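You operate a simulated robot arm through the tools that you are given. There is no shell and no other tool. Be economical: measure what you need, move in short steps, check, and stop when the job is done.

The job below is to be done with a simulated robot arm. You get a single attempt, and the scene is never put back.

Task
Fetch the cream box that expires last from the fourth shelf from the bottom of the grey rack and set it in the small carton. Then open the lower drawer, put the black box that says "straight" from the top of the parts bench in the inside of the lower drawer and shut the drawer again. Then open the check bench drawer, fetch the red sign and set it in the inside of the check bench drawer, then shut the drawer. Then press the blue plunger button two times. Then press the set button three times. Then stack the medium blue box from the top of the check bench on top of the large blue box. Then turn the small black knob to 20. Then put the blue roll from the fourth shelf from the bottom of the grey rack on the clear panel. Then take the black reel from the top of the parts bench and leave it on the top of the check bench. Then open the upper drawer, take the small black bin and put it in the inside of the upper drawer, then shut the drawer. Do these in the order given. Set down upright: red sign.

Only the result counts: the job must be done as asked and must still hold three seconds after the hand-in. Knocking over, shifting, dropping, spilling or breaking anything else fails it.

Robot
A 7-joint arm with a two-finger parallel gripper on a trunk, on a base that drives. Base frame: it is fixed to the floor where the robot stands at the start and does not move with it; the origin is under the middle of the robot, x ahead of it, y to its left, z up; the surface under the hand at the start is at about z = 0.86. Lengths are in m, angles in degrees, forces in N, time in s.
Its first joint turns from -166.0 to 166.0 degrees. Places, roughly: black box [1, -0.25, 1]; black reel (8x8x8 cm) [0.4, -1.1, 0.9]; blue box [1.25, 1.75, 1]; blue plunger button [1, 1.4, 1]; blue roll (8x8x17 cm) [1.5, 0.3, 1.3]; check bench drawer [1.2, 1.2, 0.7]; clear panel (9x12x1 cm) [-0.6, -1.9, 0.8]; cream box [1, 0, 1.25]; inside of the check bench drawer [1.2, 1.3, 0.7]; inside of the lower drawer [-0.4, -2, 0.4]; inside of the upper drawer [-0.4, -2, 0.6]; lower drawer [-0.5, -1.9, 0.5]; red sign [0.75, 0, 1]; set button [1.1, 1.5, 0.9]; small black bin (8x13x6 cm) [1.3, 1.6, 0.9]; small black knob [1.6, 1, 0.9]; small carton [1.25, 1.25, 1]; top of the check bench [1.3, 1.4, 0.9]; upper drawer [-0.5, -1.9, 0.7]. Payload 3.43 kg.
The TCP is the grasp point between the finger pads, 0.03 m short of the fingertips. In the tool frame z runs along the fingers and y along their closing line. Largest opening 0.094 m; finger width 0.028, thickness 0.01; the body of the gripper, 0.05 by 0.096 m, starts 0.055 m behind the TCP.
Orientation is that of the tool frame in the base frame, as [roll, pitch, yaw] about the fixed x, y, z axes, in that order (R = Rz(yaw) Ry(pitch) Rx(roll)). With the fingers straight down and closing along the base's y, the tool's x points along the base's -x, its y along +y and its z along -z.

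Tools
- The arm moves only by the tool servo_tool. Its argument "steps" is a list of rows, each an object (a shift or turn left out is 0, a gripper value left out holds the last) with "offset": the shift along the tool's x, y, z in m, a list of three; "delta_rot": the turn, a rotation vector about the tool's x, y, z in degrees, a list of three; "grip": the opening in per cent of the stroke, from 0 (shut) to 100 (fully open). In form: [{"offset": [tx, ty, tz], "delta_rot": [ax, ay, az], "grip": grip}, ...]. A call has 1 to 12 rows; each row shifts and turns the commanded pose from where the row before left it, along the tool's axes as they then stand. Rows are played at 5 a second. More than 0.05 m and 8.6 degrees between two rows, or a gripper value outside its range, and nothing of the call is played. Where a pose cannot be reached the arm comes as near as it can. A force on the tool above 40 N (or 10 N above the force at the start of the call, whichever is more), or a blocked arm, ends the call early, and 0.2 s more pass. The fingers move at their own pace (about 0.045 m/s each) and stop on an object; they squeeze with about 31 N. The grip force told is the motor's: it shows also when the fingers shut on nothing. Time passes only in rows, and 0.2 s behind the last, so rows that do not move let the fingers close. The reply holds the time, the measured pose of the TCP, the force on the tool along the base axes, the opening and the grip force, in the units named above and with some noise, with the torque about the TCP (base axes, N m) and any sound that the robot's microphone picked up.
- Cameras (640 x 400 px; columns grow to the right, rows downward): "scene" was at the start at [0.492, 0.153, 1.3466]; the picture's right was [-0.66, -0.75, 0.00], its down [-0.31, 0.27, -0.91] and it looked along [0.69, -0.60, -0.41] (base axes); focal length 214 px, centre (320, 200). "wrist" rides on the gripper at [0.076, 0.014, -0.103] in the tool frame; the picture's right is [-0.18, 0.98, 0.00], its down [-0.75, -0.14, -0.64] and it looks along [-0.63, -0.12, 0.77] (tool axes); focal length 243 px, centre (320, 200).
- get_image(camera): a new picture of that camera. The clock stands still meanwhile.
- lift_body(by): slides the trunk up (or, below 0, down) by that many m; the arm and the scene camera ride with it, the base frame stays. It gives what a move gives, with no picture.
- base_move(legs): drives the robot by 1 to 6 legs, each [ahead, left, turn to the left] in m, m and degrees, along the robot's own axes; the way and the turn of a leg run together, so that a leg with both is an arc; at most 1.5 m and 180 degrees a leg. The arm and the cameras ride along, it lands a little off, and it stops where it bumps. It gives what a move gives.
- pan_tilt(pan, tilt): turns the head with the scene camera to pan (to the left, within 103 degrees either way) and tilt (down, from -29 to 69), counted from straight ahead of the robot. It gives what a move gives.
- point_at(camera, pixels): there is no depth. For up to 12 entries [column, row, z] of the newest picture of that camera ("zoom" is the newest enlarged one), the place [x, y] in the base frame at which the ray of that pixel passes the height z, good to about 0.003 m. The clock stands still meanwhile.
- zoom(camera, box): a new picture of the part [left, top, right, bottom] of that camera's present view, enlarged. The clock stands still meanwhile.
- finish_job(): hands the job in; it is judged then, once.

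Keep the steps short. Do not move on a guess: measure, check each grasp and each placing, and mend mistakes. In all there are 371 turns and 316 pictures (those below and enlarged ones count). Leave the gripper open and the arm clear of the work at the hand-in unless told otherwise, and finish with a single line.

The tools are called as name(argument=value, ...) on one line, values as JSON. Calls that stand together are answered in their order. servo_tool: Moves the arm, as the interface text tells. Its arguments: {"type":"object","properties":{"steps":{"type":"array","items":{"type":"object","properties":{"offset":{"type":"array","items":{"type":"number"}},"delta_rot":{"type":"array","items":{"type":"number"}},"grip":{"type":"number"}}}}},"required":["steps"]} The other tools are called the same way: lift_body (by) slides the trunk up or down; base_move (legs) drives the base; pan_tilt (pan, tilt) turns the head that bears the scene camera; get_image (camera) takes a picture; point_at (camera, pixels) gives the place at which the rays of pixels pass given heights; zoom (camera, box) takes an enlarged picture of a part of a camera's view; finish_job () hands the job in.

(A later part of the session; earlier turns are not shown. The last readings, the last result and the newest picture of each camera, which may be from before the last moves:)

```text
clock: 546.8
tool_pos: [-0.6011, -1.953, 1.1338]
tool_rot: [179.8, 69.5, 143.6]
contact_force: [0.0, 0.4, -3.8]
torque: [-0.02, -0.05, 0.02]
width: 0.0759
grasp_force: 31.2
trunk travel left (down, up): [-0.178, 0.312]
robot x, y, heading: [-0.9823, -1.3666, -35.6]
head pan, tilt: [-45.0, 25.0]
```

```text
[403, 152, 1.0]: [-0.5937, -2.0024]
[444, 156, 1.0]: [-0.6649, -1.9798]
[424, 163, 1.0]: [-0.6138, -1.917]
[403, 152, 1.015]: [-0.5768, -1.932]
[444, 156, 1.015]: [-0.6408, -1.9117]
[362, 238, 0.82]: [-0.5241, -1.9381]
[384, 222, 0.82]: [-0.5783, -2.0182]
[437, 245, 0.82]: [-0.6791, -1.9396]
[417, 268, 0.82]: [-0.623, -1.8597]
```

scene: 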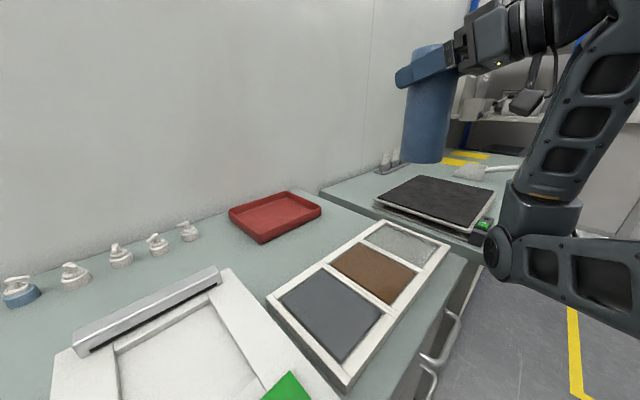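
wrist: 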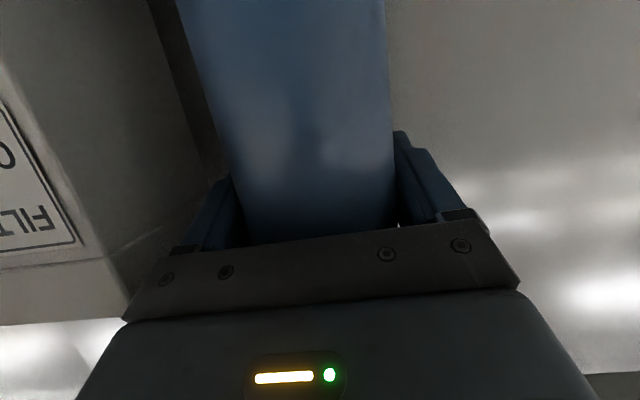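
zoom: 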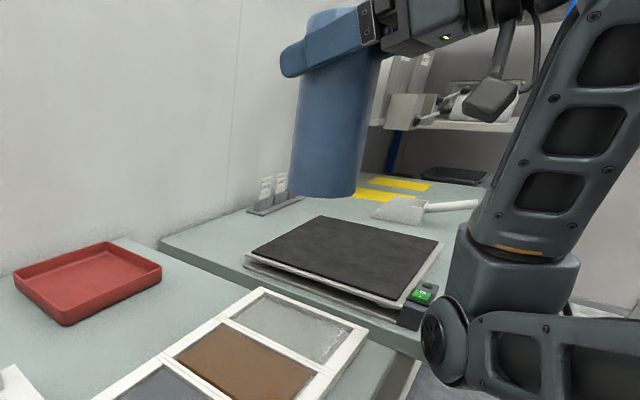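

servo_tool(steps=[{"offset": [-0.002, 0.009, 0.0056]}, {}])

lift_body(by=-0.15)

get_image(camera="scene")

```text
clock: 547.4
tool_pos: [-0.591, -1.9489, 1.1341]
tool_rot: [179.9, 69.5, 143.6]
contact_force: [0.5, -0.4, -2.6]
torque: [-0.03, -0.05, -0.01]
width: 0.0758
grasp_force: 31.1
trunk travel left (down, up): [-0.178, 0.312]
robot x, y, heading: [-0.9815, -1.366, -35.8]
head pan, tilt: [-45.0, 25.0]
```

```text
clock: 549.2
tool_pos: [-0.5903, -1.9497, 0.9845]
tool_rot: [179.8, 69.5, 143.6]
contact_force: [-0.3, -0.1, -3.7]
torque: [-0.03, -0.03, -0.01]
width: 0.0758
grasp_force: 31.4
trunk travel left (down, up): [-0.028, 0.462]
robot x, y, heading: [-0.9794, -1.3672, -35.4]
head pan, tilt: [-45.0, 25.0]
```

```text
37 pictures are left
```

scene: 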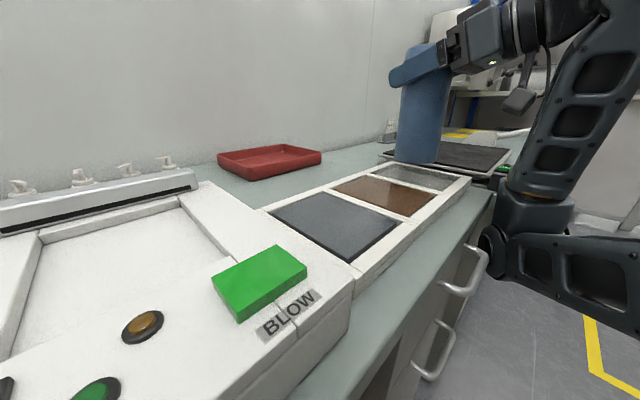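

zoom(camera="scene", box=[350, 110, 478, 210])

point_at(camera="zoom", pixels=[[270, 210, 0.85], [180, 190, 0.85], [355, 200, 0.85], [270, 210, 0.86], [270, 210, 0.84], [118, 258, 0.82], [408, 288, 0.82], [500, 268, 0.82]])

```text
4.00 times, centred on (414, 160) of scene
```

zoom: 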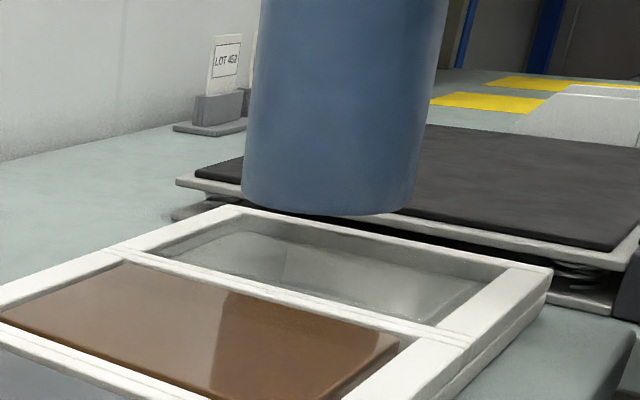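

```text
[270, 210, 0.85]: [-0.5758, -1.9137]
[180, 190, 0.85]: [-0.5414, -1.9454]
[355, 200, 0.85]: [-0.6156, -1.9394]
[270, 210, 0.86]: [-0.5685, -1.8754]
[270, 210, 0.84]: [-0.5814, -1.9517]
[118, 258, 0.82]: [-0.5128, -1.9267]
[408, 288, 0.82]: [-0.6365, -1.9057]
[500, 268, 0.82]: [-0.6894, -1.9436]
```

point_at(camera="zoom", pixels=[[243, 193, 0.85], [412, 197, 0.85], [335, 216, 0.85], [243, 193, 0.855], [412, 197, 0.855], [335, 216, 0.855], [243, 215, 0.82], [492, 280, 0.82], [437, 324, 0.82], [155, 252, 0.82]])

```text
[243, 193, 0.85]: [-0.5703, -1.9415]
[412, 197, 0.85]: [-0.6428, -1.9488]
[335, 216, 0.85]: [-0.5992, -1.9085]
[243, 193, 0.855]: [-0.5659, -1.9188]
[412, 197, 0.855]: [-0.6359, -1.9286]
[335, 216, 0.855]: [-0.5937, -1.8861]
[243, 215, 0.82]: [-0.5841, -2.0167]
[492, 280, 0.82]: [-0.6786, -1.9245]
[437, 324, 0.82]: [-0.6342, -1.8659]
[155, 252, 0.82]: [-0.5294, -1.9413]
```

servo_tool(steps=[{"offset": [0, 0.0065, -0.002]}, {}])

lift_body(by=-0.02)

zoom(camera="scene", box=[350, 110, 478, 210])

```text
clock: 549.8
tool_pos: [-0.588, -1.9426, 0.985]
tool_rot: [179.8, 69.5, 143.7]
contact_force: [-0.7, 0.5, -3.9]
torque: [-0.03, -0.04, 0.0]
width: 0.0759
grasp_force: 31.1
trunk travel left (down, up): [-0.028, 0.462]
robot x, y, heading: [-0.9769, -1.3691, -35.8]
head pan, tilt: [-45.0, 25.0]
```

```text
clock: 550.5
tool_pos: [-0.5887, -1.9428, 0.9646]
tool_rot: [179.7, 69.6, 143.5]
contact_force: [-0.3, 0.7, -3.6]
torque: [0.0, -0.04, 0.0]
width: 0.0759
grasp_force: 31.4
trunk travel left (down, up): [-0.008, 0.482]
robot x, y, heading: [-0.9789, -1.3667, -35.3]
head pan, tilt: [-45.0, 25.0]
```

```text
4.00 times, centred on (414, 160) of scene
```

zoom: 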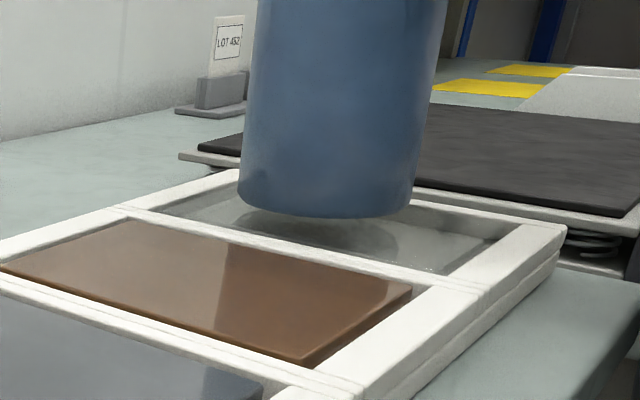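

servo_tool(steps=[{"offset": [0.0047, 0, 0.0017]}, {"offset": [0.0047, 0, 0.0017]}, {}])

servo_tool(steps=[{"offset": [0.0047, 0, 0.0017]}, {"offset": [0.0028, 0, 0.001]}, {}])

zoom(camera="scene", box=[350, 110, 478, 210])

```text
clock: 551.3
tool_pos: [-0.589, -1.9419, 0.9581]
tool_rot: [-179.8, 69.9, 143.9]
contact_force: [-6.9, 4.3, 38.9]
torque: [0.09, 0.24, 0.02]
width: 0.0761
grasp_force: 30.8
trunk travel left (down, up): [-0.008, 0.482]
robot x, y, heading: [-0.983, -1.367, -35.5]
head pan, tilt: [-45.0, 25.0]
```

```text
clock: 551.6
tool_pos: [-0.5888, -1.9433, 0.9575]
tool_rot: [-179.8, 70.3, 144.0]
contact_force: [0.0, 0.7, 20.8]
torque: [-0.26, -0.53, 0.0]
width: 0.0756
grasp_force: 30.6
trunk travel left (down, up): [-0.008, 0.482]
robot x, y, heading: [-0.9794, -1.3681, -35.4]
head pan, tilt: [-45.0, 25.0]
stopped in row 1: the force on the tool passed its limit at 55 N (the readings are from after the stop); the commanded pose is now the measured one
```

```text
4.00 times, centred on (414, 160) of scene
```

zoom: 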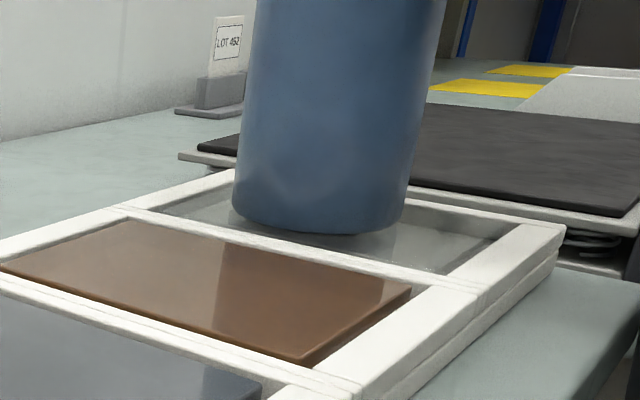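

servo_tool(steps=[{"offset": [-0.002, 0, -0.0007], "grip": 100}, {}, {}, {"offset": [0.0157, 0, -0.042]}, {"offset": [0.0157, 0, -0.042]}, {"offset": [0.0157, 0, -0.042]}, {}])

zoom(camera="scene", box=[320, 60, 512, 210])

```text
clock: 553.0
tool_pos: [-0.6416, -1.8784, 0.9245]
tool_rot: [-179.5, 60.2, 152.8]
contact_force: [0.1, 0.1, -0.7]
torque: [0.05, 0.0, 0.01]
width: 0.0941
grasp_force: 0.0
out of reach, approached as far as the arm can: row 5, 6
trunk travel left (down, up): [-0.008, 0.482]
robot x, y, heading: [-0.9762, -1.3699, -35.7]
head pan, tilt: [-45.0, 25.0]
stopped in row 7: the arm was blocked; the commanded pose is now the measured one
```

```text
2.67 times, centred on (416, 135) of scene
```

zoom: 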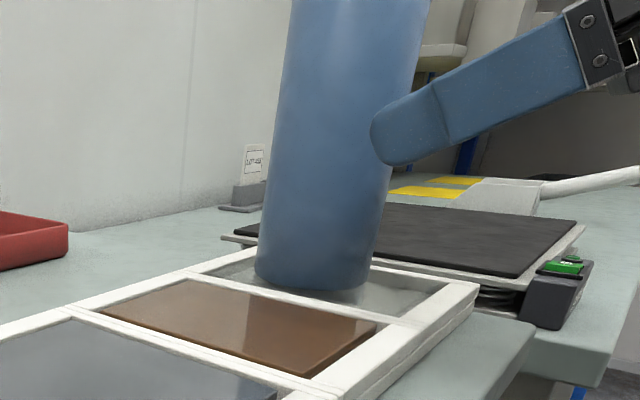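

Roll stands on the panel. The arm hit a joint limit, so withdraw by backing the base slightly.

base_move(legs=[[-0.08, 0, 0]])

servo_tool(steps=[{"offset": [-0.03, 0, -0.02]}, {"offset": [-0.03, 0, -0.02]}, {}])

get_image(camera="scene")

```text
clock: 554.1
tool_pos: [-0.7089, -1.8318, 0.924]
tool_rot: [-179.5, 60.2, 152.9]
contact_force: [0.5, -0.2, -0.4]
torque: [0.01, -0.04, 0.05]
width: 0.0938
grasp_force: 0.1
trunk travel left (down, up): [-0.008, 0.482]
robot x, y, heading: [-1.0455, -1.3216, -35.5]
head pan, tilt: [-45.0, 25.0]
```

```text
clock: 554.7
tool_pos: [-0.7018, -1.8156, 0.9226]
tool_rot: [169.0, 58.7, 144.4]
contact_force: [-0.1, -0.2, 0.4]
torque: [0.04, -0.02, 0.02]
width: 0.0937
grasp_force: 0.0
trunk travel left (down, up): [-0.008, 0.482]
robot x, y, heading: [-1.0427, -1.3205, -35.6]
head pan, tilt: [-45.0, 25.0]
stopped in row 3: the arm was blocked; the commanded pose is now the measured one
```

```text
32 pictures are left
```

scene: 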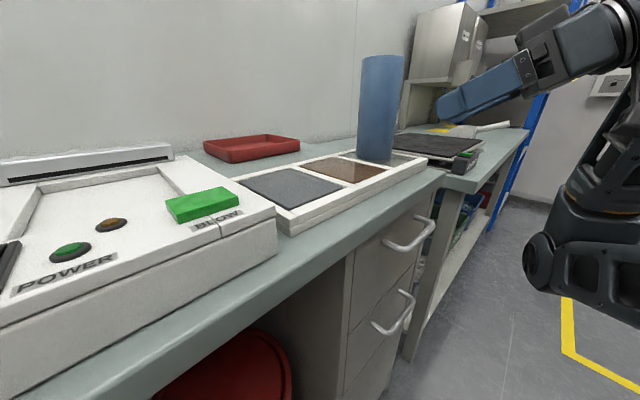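

lift_body(by=0.4)

servo_tool(steps=[{"offset": [-0.022, 0, 0.036]}, {"offset": [-0.022, 0, 0.036]}, {"offset": [-0.022, 0, 0.036]}, {"offset": [-0.022, 0, 0.036]}, {"offset": [-0.022, 0, 0.036]}, {"offset": [-0.022, 0, 0.036]}, {"offset": [-0.022, 0, 0.036]}, {}])

servo_tool(steps=[{"delta_rot": [5.5, 8, 0]}, {"delta_rot": [5.5, 8, 0]}, {"delta_rot": [0, 8, 0]}, {"delta_rot": [0, 8, 0]}, {"delta_rot": [0, 8, 0]}, {"delta_rot": [0, 8, 0]}, {"delta_rot": [0, 8, 0]}, {"delta_rot": [0, 3, 0]}, {}])

```text
clock: 558.5
tool_pos: [-0.7025, -1.8155, 1.3228]
tool_rot: [169.0, 58.7, 144.4]
contact_force: [-0.8, -0.4, -0.6]
torque: [0.02, 0.03, 0.04]
width: 0.0941
grasp_force: 0.1
trunk travel left (down, up): [-0.408, 0.082]
robot x, y, heading: [-1.0492, -1.3232, -35.6]
head pan, tilt: [-45.0, 25.0]
```

```text
clock: 560.3
tool_pos: [-0.4377, -1.9468, 1.3266]
tool_rot: [169.3, 58.8, 144.5]
contact_force: [-0.1, 0.9, 0.0]
torque: [0.02, -0.02, -0.04]
width: 0.0939
grasp_force: 0.1
trunk travel left (down, up): [-0.408, 0.082]
robot x, y, heading: [-1.0496, -1.3218, -35.4]
head pan, tilt: [-45.0, 25.0]
```

```text
refused: row 1 steps farther than a row can; nothing moved
```

servo_tool(steps=[{"delta_rot": [5.3, 0, 0]}, {"delta_rot": [5.3, 0, 0]}, {"delta_rot": [0, 8.4, 0]}, {"delta_rot": [0, 8.4, 0]}, {"delta_rot": [0, 8.4, 0]}, {"delta_rot": [0, 8.4, 0]}, {"delta_rot": [0, 8.4, 0]}, {"delta_rot": [0, 8.4, 0]}, {"delta_rot": [0, 8.4, 0]}, {}])

base_move(legs=[[-0.05, 0, 0], [0, 1.25, 0]])

pan_tilt(pan=-30, tilt=35)

get_image(camera="scene")

```text
clock: 562.5
tool_pos: [-0.4382, -1.9474, 1.3276]
tool_rot: [179.9, -0.1, 144.6]
contact_force: [-0.3, 0.0, -0.1]
torque: [0.01, 0.02, 0.02]
width: 0.0938
grasp_force: 0.1
trunk travel left (down, up): [-0.408, 0.082]
robot x, y, heading: [-1.0452, -1.3227, -35.7]
head pan, tilt: [-45.0, 25.0]
```

```text
clock: 569.4
tool_pos: [0.2524, -0.895, 1.3279]
tool_rot: [179.8, 0.0, 144.6]
contact_force: [-0.1, -0.7, 0.6]
torque: [0.01, 0.02, 0.04]
width: 0.0938
grasp_force: 0.1
trunk travel left (down, up): [-0.408, 0.082]
robot x, y, heading: [-0.3561, -0.2681, -35.4]
head pan, tilt: [-45.0, 25.0]
```

```text
clock: 570.1
tool_pos: [0.2532, -0.8955, 1.3283]
tool_rot: [179.8, 0.0, 144.7]
contact_force: [0.1, -0.3, 0.9]
torque: [-0.01, -0.03, 0.0]
width: 0.0939
grasp_force: 0.1
trunk travel left (down, up): [-0.408, 0.082]
robot x, y, heading: [-0.3569, -0.2719, -35.2]
head pan, tilt: [-30.0, 35.0]
```

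```text
31 pictures are left
```

scene: 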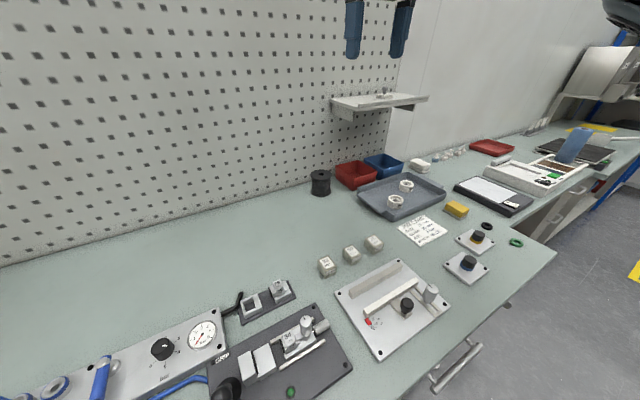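

zoom(camera="scene", box=[290, 155, 354, 205])

point_at(camera="zoom", pixels=[[310, 160, 0.94], [218, 160, 0.94], [405, 160, 0.94], [310, 160, 0.93], [310, 405, 0.86], [310, 390, 0.86], [220, 370, 0.86], [400, 370, 0.86]])

```text
8.00 times, centred on (322, 180) of scene
```

zoom: 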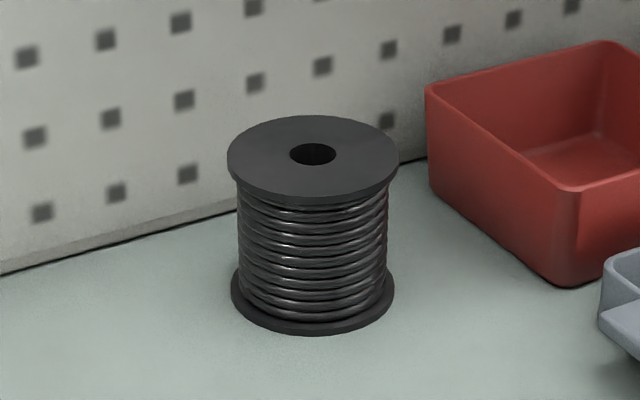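

```text
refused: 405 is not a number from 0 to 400
```

point_at(camera="zoom", pixels=[[312, 155, 0.94], [227, 155, 0.94], [398, 155, 0.94], [312, 155, 0.93], [312, 335, 0.86], [312, 290, 0.86], [425, 150, 0.9], [525, 275, 0.86]])

```text
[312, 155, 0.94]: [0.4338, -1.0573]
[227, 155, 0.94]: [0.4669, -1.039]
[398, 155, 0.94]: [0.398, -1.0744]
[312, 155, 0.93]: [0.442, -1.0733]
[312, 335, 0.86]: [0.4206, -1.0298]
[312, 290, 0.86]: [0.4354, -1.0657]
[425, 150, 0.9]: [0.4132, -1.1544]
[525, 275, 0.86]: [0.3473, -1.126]
```

point_at(camera="scene", pixels=[[331, 96, 1.2], [331, 96, 1.15], [349, 122, 1.15], [331, 105, 1.18], [429, 99, 1.2], [331, 96, 1.25]])

```text
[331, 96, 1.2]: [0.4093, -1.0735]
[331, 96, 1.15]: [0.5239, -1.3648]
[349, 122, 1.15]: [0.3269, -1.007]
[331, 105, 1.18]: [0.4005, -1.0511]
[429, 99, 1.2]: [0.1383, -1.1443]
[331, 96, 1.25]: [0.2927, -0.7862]
```

The pegboard shelf overhangs the reel, so I'll take it from the front with a 45° tilt.

servo_tool(steps=[{"delta_rot": [0, -7.5, 0]}, {"delta_rot": [0, -7.5, 0]}, {"delta_rot": [0, -7.5, 0]}, {"delta_rot": [0, -7.5, 0]}, {"delta_rot": [0, -7.5, 0]}, {"delta_rot": [0, -7.5, 0]}, {}])

base_move(legs=[[0.148, -0.03, -0.3]])

lift_body(by=-0.3)

get_image(camera="wrist")

```text
clock: 571.8
tool_pos: [0.2512, -0.8964, 1.3273]
tool_rot: [179.8, 45.1, 144.7]
contact_force: [0.3, 0.0, 0.2]
torque: [0.0, -0.01, -0.03]
width: 0.0937
grasp_force: 0.1
trunk travel left (down, up): [-0.408, 0.082]
robot x, y, heading: [-0.3601, -0.2724, -35.5]
head pan, tilt: [-30.0, 35.0]
```

```text
clock: 573.1
tool_pos: [0.3529, -1.0085, 1.3277]
tool_rot: [179.9, 45.1, 144.4]
contact_force: [0.2, 0.3, -0.5]
torque: [0.0, 0.0, 0.02]
width: 0.0942
grasp_force: 0.1
trunk travel left (down, up): [-0.408, 0.082]
robot x, y, heading: [-0.2559, -0.3821, -35.8]
head pan, tilt: [-30.0, 35.0]
```

```text
clock: 576.1
tool_pos: [0.3517, -1.0002, 1.0524]
tool_rot: [-177.4, 46.2, 146.3]
contact_force: [-0.4, 0.0, -0.3]
torque: [-0.02, 0.02, 0.01]
width: 0.0942
grasp_force: 0.0
trunk travel left (down, up): [-0.108, 0.382]
robot x, y, heading: [-0.2542, -0.3785, -35.8]
head pan, tilt: [-30.0, 35.0]
```

```text
29 pictures are left
```

wrist: 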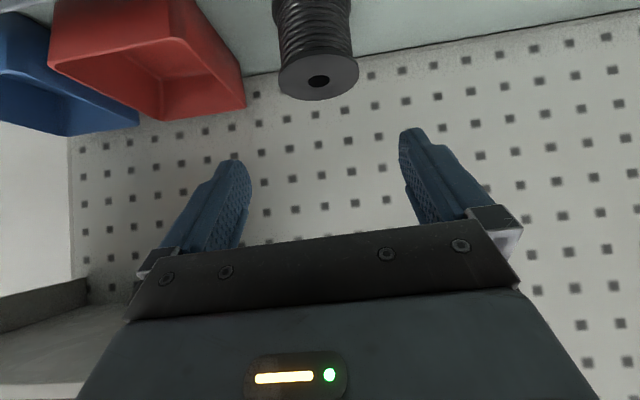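

The pose changed while lowering — an arm link likely touched something. Raise again and check.

lift_body(by=0.12)

pan_tilt(pan=-50, tilt=45)

get_image(camera="scene")

```text
clock: 577.6
tool_pos: [0.351, -1.0092, 1.1464]
tool_rot: [180.0, 45.0, 144.3]
contact_force: [-0.2, -0.1, -0.1]
torque: [0.01, -0.06, -0.04]
width: 0.0938
grasp_force: 0.0
trunk travel left (down, up): [-0.228, 0.262]
robot x, y, heading: [-0.252, -0.3839, -35.5]
head pan, tilt: [-30.0, 35.0]
```

```text
clock: 578.5
tool_pos: [0.3537, -1.0092, 1.1473]
tool_rot: [179.9, 45.0, 144.5]
contact_force: [0.5, -0.8, 0.0]
torque: [-0.03, 0.01, 0.02]
width: 0.0941
grasp_force: 0.1
trunk travel left (down, up): [-0.228, 0.262]
robot x, y, heading: [-0.2552, -0.3812, -35.4]
head pan, tilt: [-50.0, 45.0]
```

```text
28 pictures are left
```

scene: 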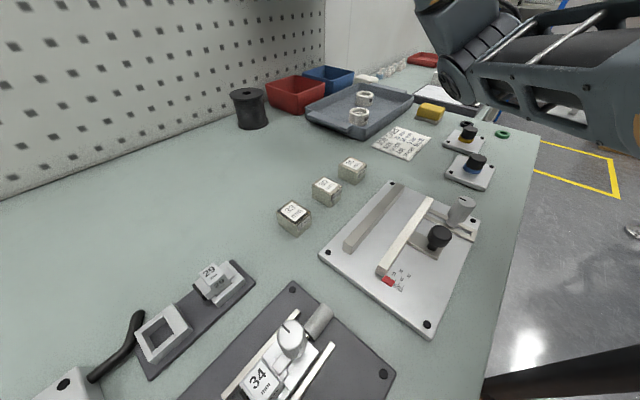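

Items look undisturbed. Use the trunk high and lower with the arm instead.

lift_body(by=0.25)

servo_tool(steps=[{"offset": [0.032, 0, 0.032]}, {"offset": [0.032, 0, 0.032]}, {"offset": [0.032, 0, 0.032]}, {"offset": [0.032, 0, 0.032]}, {"offset": [0.032, 0, 0.032]}, {"offset": [0.032, 0, 0.032]}, {"offset": [0.032, 0, 0.032]}, {}])

get_image(camera="scene")

```text
clock: 581.0
tool_pos: [0.3523, -1.0095, 1.3972]
tool_rot: [179.9, 44.9, 144.4]
contact_force: [-0.1, 0.0, -0.1]
torque: [0.02, -0.02, 0.0]
width: 0.0942
grasp_force: 0.0
trunk travel left (down, up): [-0.478, 0.012]
robot x, y, heading: [-0.2539, -0.3784, -35.5]
head pan, tilt: [-50.0, 45.0]
```

```text
clock: 582.8
tool_pos: [0.3526, -1.0096, 1.0796]
tool_rot: [180.0, 44.9, 144.5]
contact_force: [-0.1, -0.4, -0.1]
torque: [0.0, -0.03, -0.04]
width: 0.0941
grasp_force: 0.0
trunk travel left (down, up): [-0.478, 0.012]
robot x, y, heading: [-0.2559, -0.3802, -35.6]
head pan, tilt: [-50.0, 45.0]
```

```text
27 pictures are left
```

scene: 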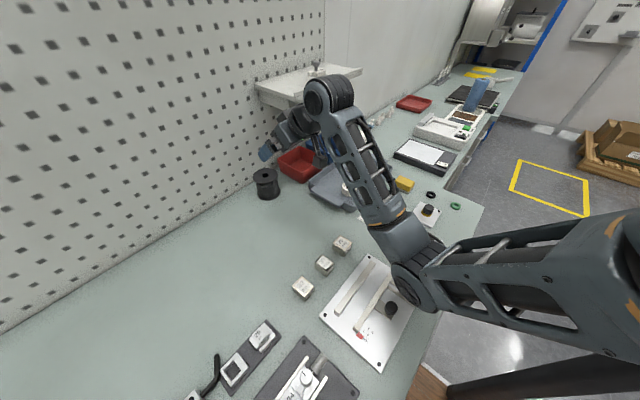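

servo_tool(steps=[{"delta_rot": [0, 8.4, 0]}, {"delta_rot": [0, 8.4, 0]}, {"delta_rot": [0, 8.2, 0]}, {"offset": [0.0137, 0, 0.0376]}, {"offset": [0.0137, 0, 0.0376]}, {}])

get_image(camera="scene")

```text
clock: 584.2
tool_pos: [0.3508, -1.0092, 0.9989]
tool_rot: [179.8, 20.0, 144.5]
contact_force: [-0.2, -0.3, -0.1]
torque: [-0.01, -0.01, -0.03]
width: 0.0939
grasp_force: 0.1
trunk travel left (down, up): [-0.478, 0.012]
robot x, y, heading: [-0.2556, -0.3824, -36.1]
head pan, tilt: [-50.0, 45.0]
```

```text
26 pictures are left
```

scene: 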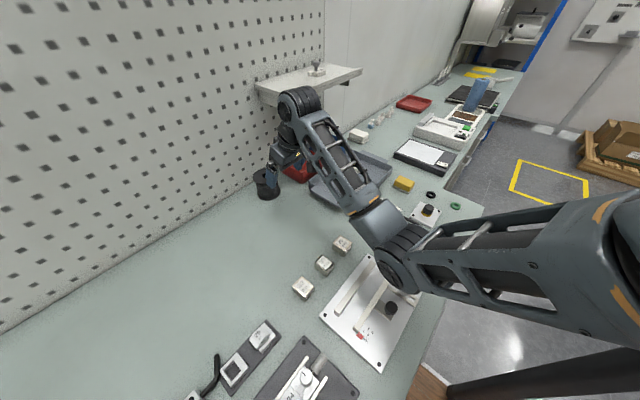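

The forearm joint would hang over the fixture here. Raise and swing the base left so it comes over the free strip.

servo_tool(steps=[{"offset": [-0.0137, 0, -0.0376]}, {"offset": [-0.0137, 0, -0.0376]}, {"offset": [-0.0137, 0, -0.0376]}, {"offset": [-0.0137, 0, -0.0376]}, {"offset": [-0.0137, 0, -0.0376]}, {}])

base_move(legs=[[0, 0.325, 0], [0, 0, -20], [0.06, 0.02, 0]])

get_image(camera="wrist")

```text
clock: 585.6
tool_pos: [0.3517, -1.0076, 1.2015]
tool_rot: [179.9, 19.8, 144.4]
contact_force: [0.4, 0.6, 0.2]
torque: [0.0, -0.05, 0.0]
width: 0.0939
grasp_force: 0.0
trunk travel left (down, up): [-0.478, 0.012]
robot x, y, heading: [-0.2536, -0.3846, -35.9]
head pan, tilt: [-50.0, 45.0]
```

```text
clock: 589.4
tool_pos: [0.3379, -0.9547, 1.2009]
tool_rot: [179.9, 20.0, 124.4]
contact_force: [-0.3, 0.4, -1.0]
torque: [0.02, -0.02, 0.01]
width: 0.0938
grasp_force: 0.1
trunk travel left (down, up): [-0.478, 0.012]
robot x, y, heading: [-0.0122, -0.1604, -55.7]
head pan, tilt: [-50.0, 45.0]
```

```text
25 pictures are left
```

wrist: 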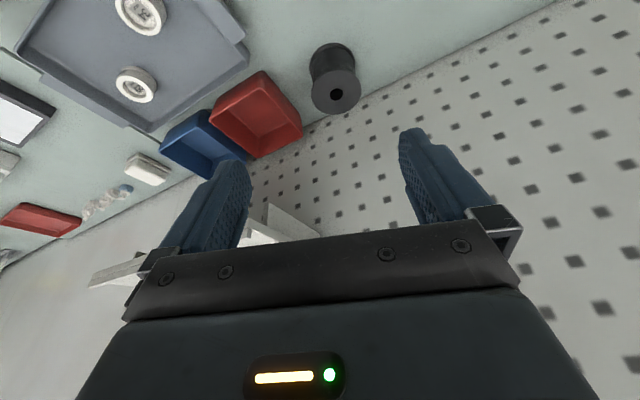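

point_at(camera="wrist", pixels=[[336, 93, 0.937], [311, 93, 0.937], [361, 90, 0.937], [300, 135, 0.93], [268, 203, 1.19], [318, 235, 1.19]])

```text
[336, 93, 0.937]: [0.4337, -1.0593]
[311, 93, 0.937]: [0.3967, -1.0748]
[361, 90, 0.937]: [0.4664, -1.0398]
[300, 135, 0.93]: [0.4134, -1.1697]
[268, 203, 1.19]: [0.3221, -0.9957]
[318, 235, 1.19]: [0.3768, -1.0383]
```

servo_tool(steps=[{"delta_rot": [0, -5, 0]}, {"delta_rot": [0, -5, 0]}, {"offset": [0.021, 0.007, 0.0364]}, {"offset": [0.021, 0.007, 0.0364]}, {"offset": [0.021, 0.006, 0.0364]}, {"offset": [0.021, 0, 0.0364]}, {"offset": [0.021, 0, 0.0364]}, {}])

get_image(camera="scene")

```text
clock: 591.2
tool_pos: [0.3557, -0.9425, 0.9897]
tool_rot: [179.9, 30.1, 124.5]
contact_force: [-0.9, 1.3, 0.1]
torque: [0.02, -0.01, -0.05]
width: 0.0941
grasp_force: 0.2
trunk travel left (down, up): [-0.478, 0.012]
robot x, y, heading: [-0.0146, -0.1541, -55.7]
head pan, tilt: [-50.0, 45.0]
```

```text
24 pictures are left
```

scene: 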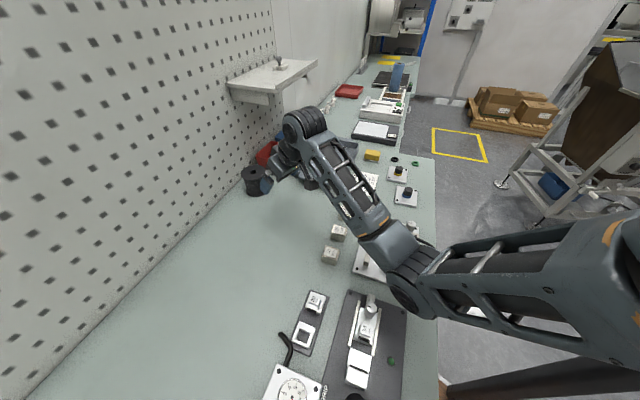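

servo_tool(steps=[{"offset": [0.013, 0, 0.0216]}, {"offset": [0.012, 0, 0.0216]}, {"offset": [-0.039, 0, 0.0225]}, {"offset": [-0.039, 0, 0.0225]}, {}])

get_image(camera="wrist")

```text
clock: 592.4
tool_pos: [0.4071, -1.0162, 0.9403]
tool_rot: [180.0, 30.0, 124.3]
contact_force: [-0.1, 0.0, -0.4]
torque: [-0.05, 0.01, 0.0]
width: 0.0941
grasp_force: 0.0
trunk travel left (down, up): [-0.478, 0.012]
robot x, y, heading: [-0.0135, -0.1558, -55.7]
head pan, tilt: [-50.0, 45.0]
```

```text
23 pictures are left
```

wrist: 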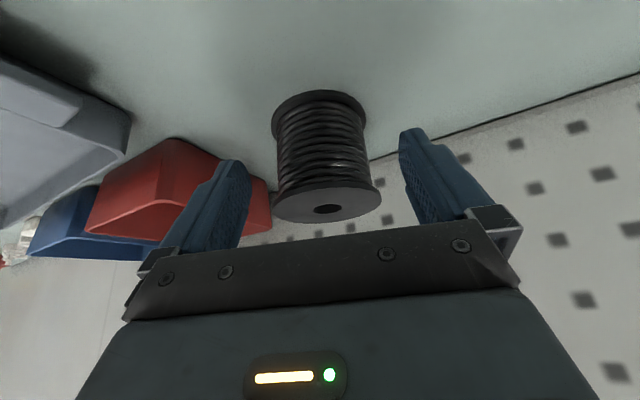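

servo_tool(steps=[{"offset": [-0.02, 0, 0.0115]}, {"offset": [-0.0175, 0, 0.0155]}, {"grip": 0}, {}, {}, {}, {"offset": [-0.015, 0, -0.026]}, {}])

get_image(camera="wrist")

```text
clock: 594.2
tool_pos: [0.4321, -1.0549, 0.9654]
tool_rot: [179.9, 29.9, 124.3]
contact_force: [0.5, 0.1, -1.3]
torque: [0.05, 0.02, -0.03]
width: 0.0776
grasp_force: 31.2
trunk travel left (down, up): [-0.478, 0.012]
robot x, y, heading: [-0.0153, -0.1564, -55.9]
head pan, tilt: [-50.0, 45.0]
```

```text
22 pictures are left
```

wrist: 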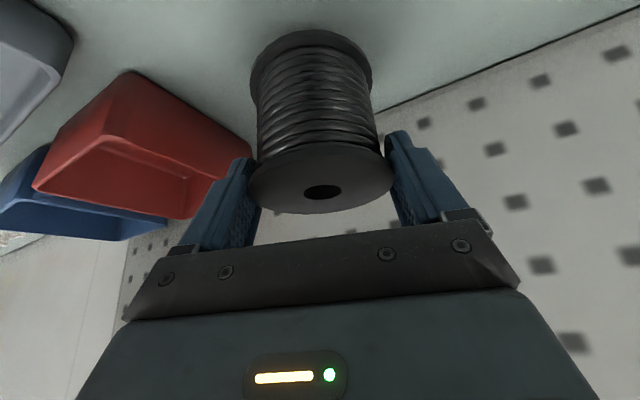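

servo_tool(steps=[{"offset": [0.035, 0, -0.03]}, {"offset": [0.039, 0, -0.0225]}, {"offset": [0.039, 0, -0.0225]}, {"offset": [0.035, 0, -0.03]}, {"offset": [-0.02, 0, -0.036]}, {"offset": [-0.02, 0, -0.036]}, {"offset": [-0.02, 0, -0.036]}, {"offset": [-0.02, 0, -0.036]}, {"offset": [-0.02, 0, -0.036]}, {}])

base_move(legs=[[-0.3, 0, 0], [0, 0, 20]])

```text
clock: 596.4
tool_pos: [0.3281, -0.9042, 1.1871]
tool_rot: [179.9, 29.9, 124.3]
contact_force: [-0.3, -0.1, -1.1]
torque: [-0.01, 0.04, -0.03]
width: 0.0777
grasp_force: 30.9
trunk travel left (down, up): [-0.478, 0.012]
robot x, y, heading: [-0.0181, -0.1535, -56.2]
head pan, tilt: [-50.0, 45.0]
```

```text
clock: 599.6
tool_pos: [0.399, -0.4933, 1.1893]
tool_rot: [179.9, 30.0, 144.6]
contact_force: [0.6, 0.5, -1.1]
torque: [0.03, 0.01, -0.01]
width: 0.0774
grasp_force: 31.0
trunk travel left (down, up): [-0.478, 0.012]
robot x, y, heading: [-0.1849, 0.0891, -35.6]
head pan, tilt: [-50.0, 45.0]
```

Reel held. Turn to the check bench and drive to its left front area.

base_move(legs=[[0, 0, 90], [0.5, 0.26, 0]])

pan_tilt(pan=-10, tilt=40)

get_image(camera="scene")

```text
clock: 606.6
tool_pos: [0.4823, 1.2247, 1.1888]
tool_rot: [179.8, 30.0, -125.6]
contact_force: [-0.3, -0.3, -2.7]
torque: [-0.02, 0.01, 0.05]
width: 0.0776
grasp_force: 30.9
trunk travel left (down, up): [-0.478, 0.012]
robot x, y, heading: [-0.1021, 0.6462, 54.6]
head pan, tilt: [-50.0, 45.0]
```

```text
clock: 607.7
tool_pos: [0.4819, 1.225, 1.188]
tool_rot: [179.9, 30.0, -125.5]
contact_force: [-1.0, 0.8, -1.3]
torque: [-0.04, 0.02, 0.0]
width: 0.0778
grasp_force: 31.1
trunk travel left (down, up): [-0.478, 0.012]
robot x, y, heading: [-0.1037, 0.6444, 54.4]
head pan, tilt: [-10.0, 40.0]
```

```text
21 pictures are left
```

scene: 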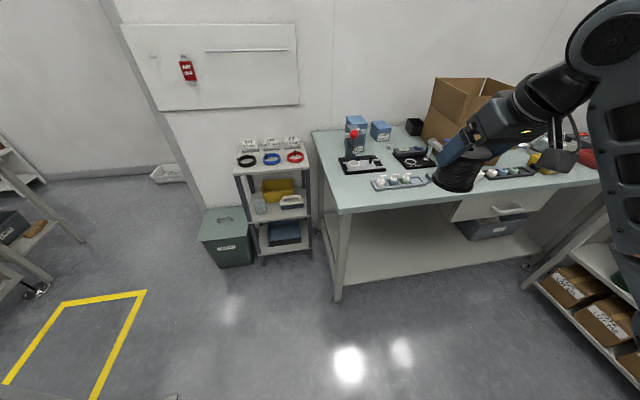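

point_at(camera="scene", pixels=[[337, 214, 0.87], [372, 182, 0.87], [377, 190, 0.87], [346, 174, 0.87], [384, 170, 0.87], [355, 196, 0.87], [425, 183, 0.87]])

```text
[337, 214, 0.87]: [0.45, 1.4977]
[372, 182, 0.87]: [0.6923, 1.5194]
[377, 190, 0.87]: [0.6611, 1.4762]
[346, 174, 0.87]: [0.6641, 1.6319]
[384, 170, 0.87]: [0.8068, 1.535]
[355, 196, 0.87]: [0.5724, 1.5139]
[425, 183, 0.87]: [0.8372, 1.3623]
```

base_move(legs=[[0.3025, 0.091, 0]])

servo_tool(steps=[{"offset": [0.021, 0, 0.0364]}, {"offset": [0.021, 0, 0.0364]}, {"offset": [0.021, 0, 0.0364]}, {"offset": [0.021, 0, 0.0364]}, {"offset": [0.015, 0, 0.026]}, {}])

get_image(camera="wrist")

```text
clock: 609.8
tool_pos: [0.5811, 1.5202, 1.1896]
tool_rot: [179.9, 30.0, -125.5]
contact_force: [1.0, 0.2, -1.1]
torque: [0.01, -0.02, -0.01]
width: 0.0775
grasp_force: 31.0
trunk travel left (down, up): [-0.478, 0.012]
robot x, y, heading: [0.0003, 0.9424, 54.4]
head pan, tilt: [-10.0, 40.0]
```

```text
clock: 611.2
tool_pos: [0.5805, 1.5226, 0.9884]
tool_rot: [180.0, 30.0, -125.5]
contact_force: [0.0, -0.3, 0.0]
torque: [-0.01, 0.0, 0.0]
width: 0.0773
grasp_force: 30.9
trunk travel left (down, up): [-0.478, 0.012]
robot x, y, heading: [-0.0004, 0.9401, 54.5]
head pan, tilt: [-10.0, 40.0]
```

```text
20 pictures are left
```

wrist: 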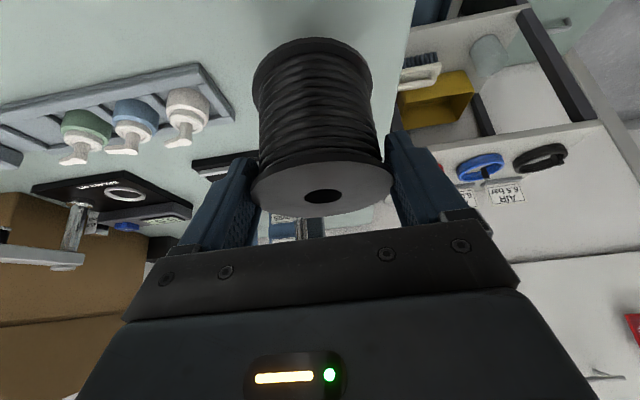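

servo_tool(steps=[{"offset": [0.012, 0, 0.0208]}, {"offset": [0.005, 0, 0.0087]}, {"offset": [0.0025, 0, 0.0043]}, {}])

servo_tool(steps=[{"offset": [0.002, 0, 0.0035]}, {"offset": [0.0015, 0, 0.0026]}, {}])

```text
clock: 612.2
tool_pos: [0.581, 1.5225, 0.9502]
tool_rot: [179.9, 30.1, -125.3]
contact_force: [-0.2, 0.0, -1.1]
torque: [-0.02, 0.03, -0.01]
width: 0.0776
grasp_force: 31.4
trunk travel left (down, up): [-0.478, 0.012]
robot x, y, heading: [-0.0049, 0.9402, 54.4]
head pan, tilt: [-10.0, 40.0]
```

```text
clock: 613.0
tool_pos: [0.5808, 1.5221, 0.9445]
tool_rot: [179.9, 30.0, -125.4]
contact_force: [-0.9, -0.2, 0.3]
torque: [0.01, 0.01, 0.01]
width: 0.0776
grasp_force: 30.9
trunk travel left (down, up): [-0.478, 0.012]
robot x, y, heading: [-0.0016, 0.9414, 54.8]
head pan, tilt: [-10.0, 40.0]
```

servo_tool(steps=[{"offset": [0.0015, 0, 0.0026]}, {"offset": [0.0015, 0, 0.0026]}, {}])

servo_tool(steps=[{"offset": [0.0015, 0, 0.0026]}, {"offset": [0.0015, 0, 0.0026]}, {}])

```text
clock: 613.8
tool_pos: [0.5815, 1.5211, 0.9397]
tool_rot: [179.9, 29.9, -125.4]
contact_force: [0.4, 0.4, -1.8]
torque: [0.03, 0.0, 0.01]
width: 0.0775
grasp_force: 31.3
trunk travel left (down, up): [-0.478, 0.012]
robot x, y, heading: [-0.0039, 0.9393, 54.2]
head pan, tilt: [-10.0, 40.0]
```

```text
clock: 614.6
tool_pos: [0.5807, 1.5225, 0.9345]
tool_rot: [180.0, 30.1, -125.5]
contact_force: [-3.0, -2.9, 16.5]
torque: [-0.58, 0.43, -0.03]
width: 0.0777
grasp_force: 30.8
trunk travel left (down, up): [-0.478, 0.012]
robot x, y, heading: [-0.0, 0.9437, 54.5]
head pan, tilt: [-10.0, 40.0]
```

Contact. Release, retreat back-up along the tool, and verify.

servo_tool(steps=[{"offset": [-0.0005, 0, -0.001], "grip": 100}, {}, {}, {"offset": [0, 0, -0.04]}, {"offset": [0, 0, -0.045]}, {"offset": [0, 0, -0.045]}, {"offset": [-0.02, 0, -0.036]}, {"offset": [-0.02, 0, -0.036]}, {}])

get_image(camera="wrist")

```text
clock: 616.6
tool_pos: [0.5437, 1.4678, 1.1291]
tool_rot: [179.9, 29.9, -125.4]
contact_force: [0.3, -0.4, -0.9]
torque: [0.03, -0.03, 0.02]
width: 0.0942
grasp_force: 0.1
out of reach, approached as far as the arm can: row 7
trunk travel left (down, up): [-0.478, 0.012]
robot x, y, heading: [0.0012, 0.9425, 54.3]
head pan, tilt: [-10.0, 40.0]
```

```text
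19 pictures are left
```

wrist: 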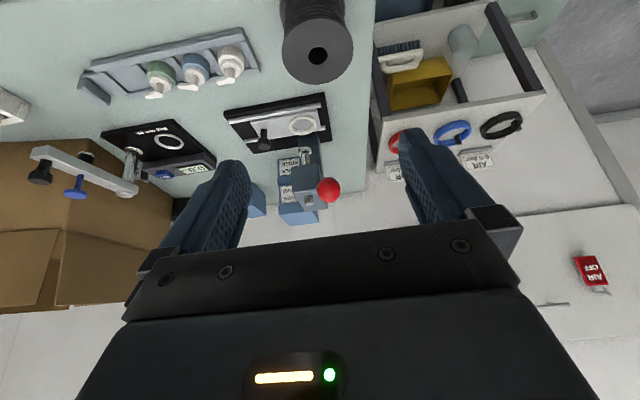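

Reel is on the check bench. Now go to open the upper drawer: travel back, tilting/rolling the gripper on the way.

base_move(legs=[[-0.4, 0, 0], [0, 0, -90], [0.3, 0, 0], [0, -1.45, 0]])

servo_tool(steps=[{"offset": [-0.02, 0, -0.036], "grip": 45}, {"offset": [-0.02, -0.02, -0.036]}, {"delta_rot": [0, -8, 0], "offset": [0, -0.04, 0]}, {"delta_rot": [0, -8, 0], "offset": [0, -0.04, 0]}, {"delta_rot": [0, -8, 0], "offset": [0, -0.04, 0]}, {"delta_rot": [0, -6, 0], "offset": [0, -0.04, 0]}, {"offset": [0, -0.04, 0]}, {"offset": [0, -0.04, 0]}, {"offset": [0, -0.04, 0]}, {"offset": [0, -0.04, 0]}, {"offset": [0, -0.04, 0]}, {}])

```text
clock: 631.4
tool_pos: [-0.3317, -1.2879, 1.1295]
tool_rot: [179.9, 30.0, 143.6]
contact_force: [-0.1, 0.1, -0.3]
torque: [0.0, 0.06, -0.01]
width: 0.0941
grasp_force: 0.1
trunk travel left (down, up): [-0.478, 0.012]
robot x, y, heading: [-0.8496, -0.7345, -36.5]
head pan, tilt: [-10.0, 40.0]
```

```text
clock: 634.0
tool_pos: [-0.5569, -1.5935, 1.2112]
tool_rot: [179.7, 60.0, 143.6]
contact_force: [-0.4, -0.1, 0.4]
torque: [-0.01, -0.02, 0.02]
width: 0.0424
grasp_force: 0.1
trunk travel left (down, up): [-0.478, 0.012]
robot x, y, heading: [-0.8492, -0.7324, -36.4]
head pan, tilt: [-10.0, 40.0]
```

servo_tool(steps=[{"delta_rot": [0, 0, 8.4]}, {"delta_rot": [0, 0, 8.4]}, {"delta_rot": [0, 0, 8.4]}, {"delta_rot": [0, 0, 8.4]}, {"delta_rot": [0, 0, 8.4]}, {"delta_rot": [0, 0, 8.4]}, {"delta_rot": [0, 0, 8.4]}, {"delta_rot": [0, 0, 8.4]}, {"delta_rot": [0, 0, 8.4]}, {"delta_rot": [0, 0, 8.4]}, {"delta_rot": [0, 0, 6]}, {}])

base_move(legs=[[-0.13, -0.13, 0.9]])

lift_body(by=-0.38)

get_image(camera="wrist")

```text
clock: 636.6
tool_pos: [-0.5575, -1.5939, 1.2103]
tool_rot: [120.0, -0.2, 53.6]
contact_force: [-0.4, 0.1, 0.9]
torque: [0.01, 0.03, -0.01]
width: 0.0427
grasp_force: 0.0
trunk travel left (down, up): [-0.478, 0.012]
robot x, y, heading: [-0.8473, -0.7376, -36.5]
head pan, tilt: [-10.0, 40.0]
```

```text
clock: 638.1
tool_pos: [-0.7224, -1.6162, 1.2092]
tool_rot: [120.1, -0.1, 54.8]
contact_force: [-1.4, -0.2, -0.4]
torque: [0.01, -0.03, 0.01]
width: 0.0422
grasp_force: 0.2
trunk travel left (down, up): [-0.478, 0.012]
robot x, y, heading: [-1.0272, -0.767, -35.3]
head pan, tilt: [-10.0, 40.0]
```

```text
clock: 641.8
tool_pos: [-0.7226, -1.6168, 0.8299]
tool_rot: [120.0, 0.0, 54.9]
contact_force: [-0.4, -0.4, 0.7]
torque: [0.01, 0.04, 0.01]
width: 0.0422
grasp_force: 0.0
trunk travel left (down, up): [-0.098, 0.392]
robot x, y, heading: [-1.0276, -0.7653, -35.2]
head pan, tilt: [-10.0, 40.0]
```

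```text
18 pictures are left
```

wrist: 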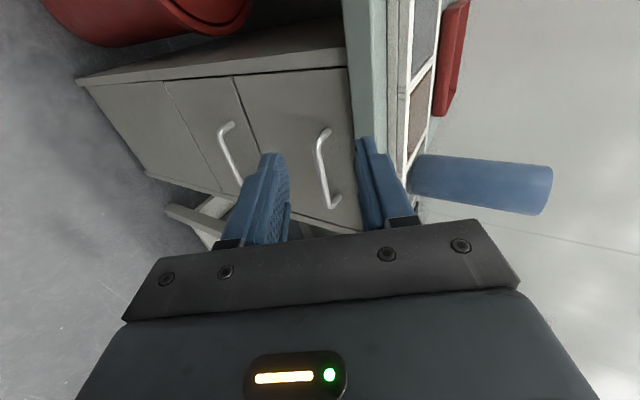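

point_at(camera="wrist", pixels=[[320, 140, 0.72], [330, 204, 0.72], [320, 140, 0.73], [330, 204, 0.73], [320, 140, 0.74], [330, 204, 0.74]])

```text
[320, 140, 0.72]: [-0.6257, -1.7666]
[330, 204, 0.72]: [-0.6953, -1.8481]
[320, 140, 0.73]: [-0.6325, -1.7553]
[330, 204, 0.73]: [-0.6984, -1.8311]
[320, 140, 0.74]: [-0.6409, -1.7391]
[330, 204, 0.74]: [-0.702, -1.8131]
```

servo_tool(steps=[{"delta_rot": [-5, 0, 0]}, {"delta_rot": [-5, 0, 0]}, {"offset": [-0.0357, -0.0139, 0.02]}, {"offset": [-0.0357, -0.0139, 0.02]}, {"offset": [-0.0357, -0.0139, 0.02]}, {"offset": [0, 0, 0.03]}, {}])

get_image(camera="wrist")

```text
clock: 643.4
tool_pos: [-0.7274, -1.7464, 0.7599]
tool_rot: [109.9, 0.0, 54.7]
contact_force: [-0.1, -0.5, 0.0]
torque: [0.05, 0.01, 0.01]
width: 0.0423
grasp_force: 0.1
trunk travel left (down, up): [-0.098, 0.392]
robot x, y, heading: [-1.0246, -0.7612, -35.5]
head pan, tilt: [-10.0, 40.0]
```

```text
17 pictures are left
```

wrist: 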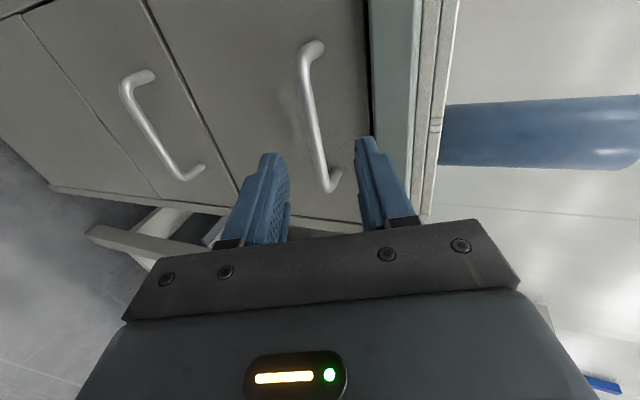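

servo_tool(steps=[{"offset": [0, 0, 0.022]}, {"offset": [0, 0, 0.022]}, {"offset": [0, 0, 0.019]}, {"grip": 0}, {}, {}, {}])

servo_tool(steps=[{"offset": [0, -0.0103, -0.0282]}, {"offset": [0, -0.0103, -0.0282]}, {"offset": [0, -0.0103, -0.0282]}, {}])

```text
clock: 645.0
tool_pos: [-0.6796, -1.7782, 0.7329]
tool_rot: [110.3, -0.3, 54.7]
contact_force: [-13.5, 13.3, -25.6]
torque: [-0.05, 0.46, -0.78]
width: 0.0107
grasp_force: 44.3
trunk travel left (down, up): [-0.098, 0.392]
robot x, y, heading: [-1.0286, -0.7656, -35.4]
head pan, tilt: [-10.0, 40.0]
```

```text
clock: 646.0
tool_pos: [-0.7509, -1.726, 0.7346]
tool_rot: [110.4, -0.4, 54.9]
contact_force: [-1.0, -2.2, -35.3]
torque: [0.44, 0.08, 0.89]
width: 0.0106
grasp_force: 44.3
trunk travel left (down, up): [-0.098, 0.392]
robot x, y, heading: [-1.0297, -0.7663, -35.8]
head pan, tilt: [-10.0, 40.0]
```

servo_tool(steps=[{"offset": [0, -0.016, -0.0282]}, {"offset": [0, -0.0103, -0.0282]}, {"offset": [0, -0.0103, -0.0282]}, {}])

servo_tool(steps=[{"offset": [0, -0.0103, -0.0282]}, {"offset": [0, -0.0103, -0.0282]}, {"offset": [0, -0.005, -0.014]}, {}])

```text
clock: 647.0
tool_pos: [-0.8249, -1.673, 0.7336]
tool_rot: [109.9, -0.1, 55.1]
contact_force: [22.1, 29.5, -6.9]
torque: [0.51, -0.31, -0.17]
width: 0.0109
grasp_force: 43.9
trunk travel left (down, up): [-0.098, 0.392]
robot x, y, heading: [-1.0281, -0.7638, -35.4]
head pan, tilt: [-10.0, 40.0]
```

```text
clock: 648.0
tool_pos: [-0.8867, -1.6286, 0.7343]
tool_rot: [110.1, -0.1, 55.1]
contact_force: [23.8, 33.1, -0.2]
torque: [0.46, -0.34, 0.0]
width: 0.0109
grasp_force: 44.4
trunk travel left (down, up): [-0.098, 0.392]
robot x, y, heading: [-1.0307, -0.763, -35.6]
head pan, tilt: [-10.0, 40.0]
```

servo_tool(steps=[{"offset": [0.003, 0, 0], "grip": 60}, {}, {"offset": [0, 0, -0.035]}, {"offset": [0, 0, -0.035]}, {"offset": [0, 0.01, -0.035]}, {}])

lift_body(by=0.38)

pan_tilt(pan=-55, tilt=40)

zoom(camera="scene", box=[260, 100, 480, 260])

```text
clock: 649.4
tool_pos: [-0.9651, -1.5734, 0.7789]
tool_rot: [110.1, -0.1, 54.6]
contact_force: [-0.5, -0.3, 0.1]
torque: [-0.03, -0.01, -0.02]
width: 0.0565
grasp_force: 0.1
trunk travel left (down, up): [-0.098, 0.392]
robot x, y, heading: [-1.029, -0.7638, -35.5]
head pan, tilt: [-10.0, 40.0]
```

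```text
clock: 653.0
tool_pos: [-0.9642, -1.5735, 1.1576]
tool_rot: [110.0, -0.1, 54.9]
contact_force: [-0.1, -0.5, -0.8]
torque: [0.0, -0.03, -0.01]
width: 0.0563
grasp_force: 0.1
trunk travel left (down, up): [-0.478, 0.012]
robot x, y, heading: [-1.0275, -0.7675, -35.5]
head pan, tilt: [-10.0, 40.0]
```

```text
clock: 654.1
tool_pos: [-0.9636, -1.5744, 1.1585]
tool_rot: [110.1, -0.1, 54.9]
contact_force: [0.0, -0.2, 0.1]
torque: [0.02, 0.01, 0.0]
width: 0.0562
grasp_force: 0.0
trunk travel left (down, up): [-0.478, 0.012]
robot x, y, heading: [-1.0278, -0.7592, -35.4]
head pan, tilt: [-55.0, 40.0]
```

```text
2.50 times, centred on (370, 180) of scene
```

zoom: 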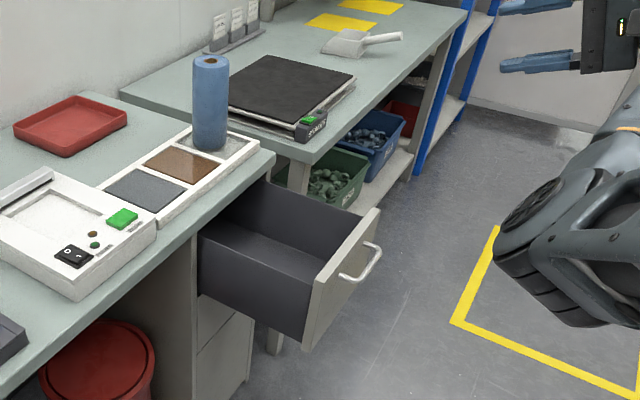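

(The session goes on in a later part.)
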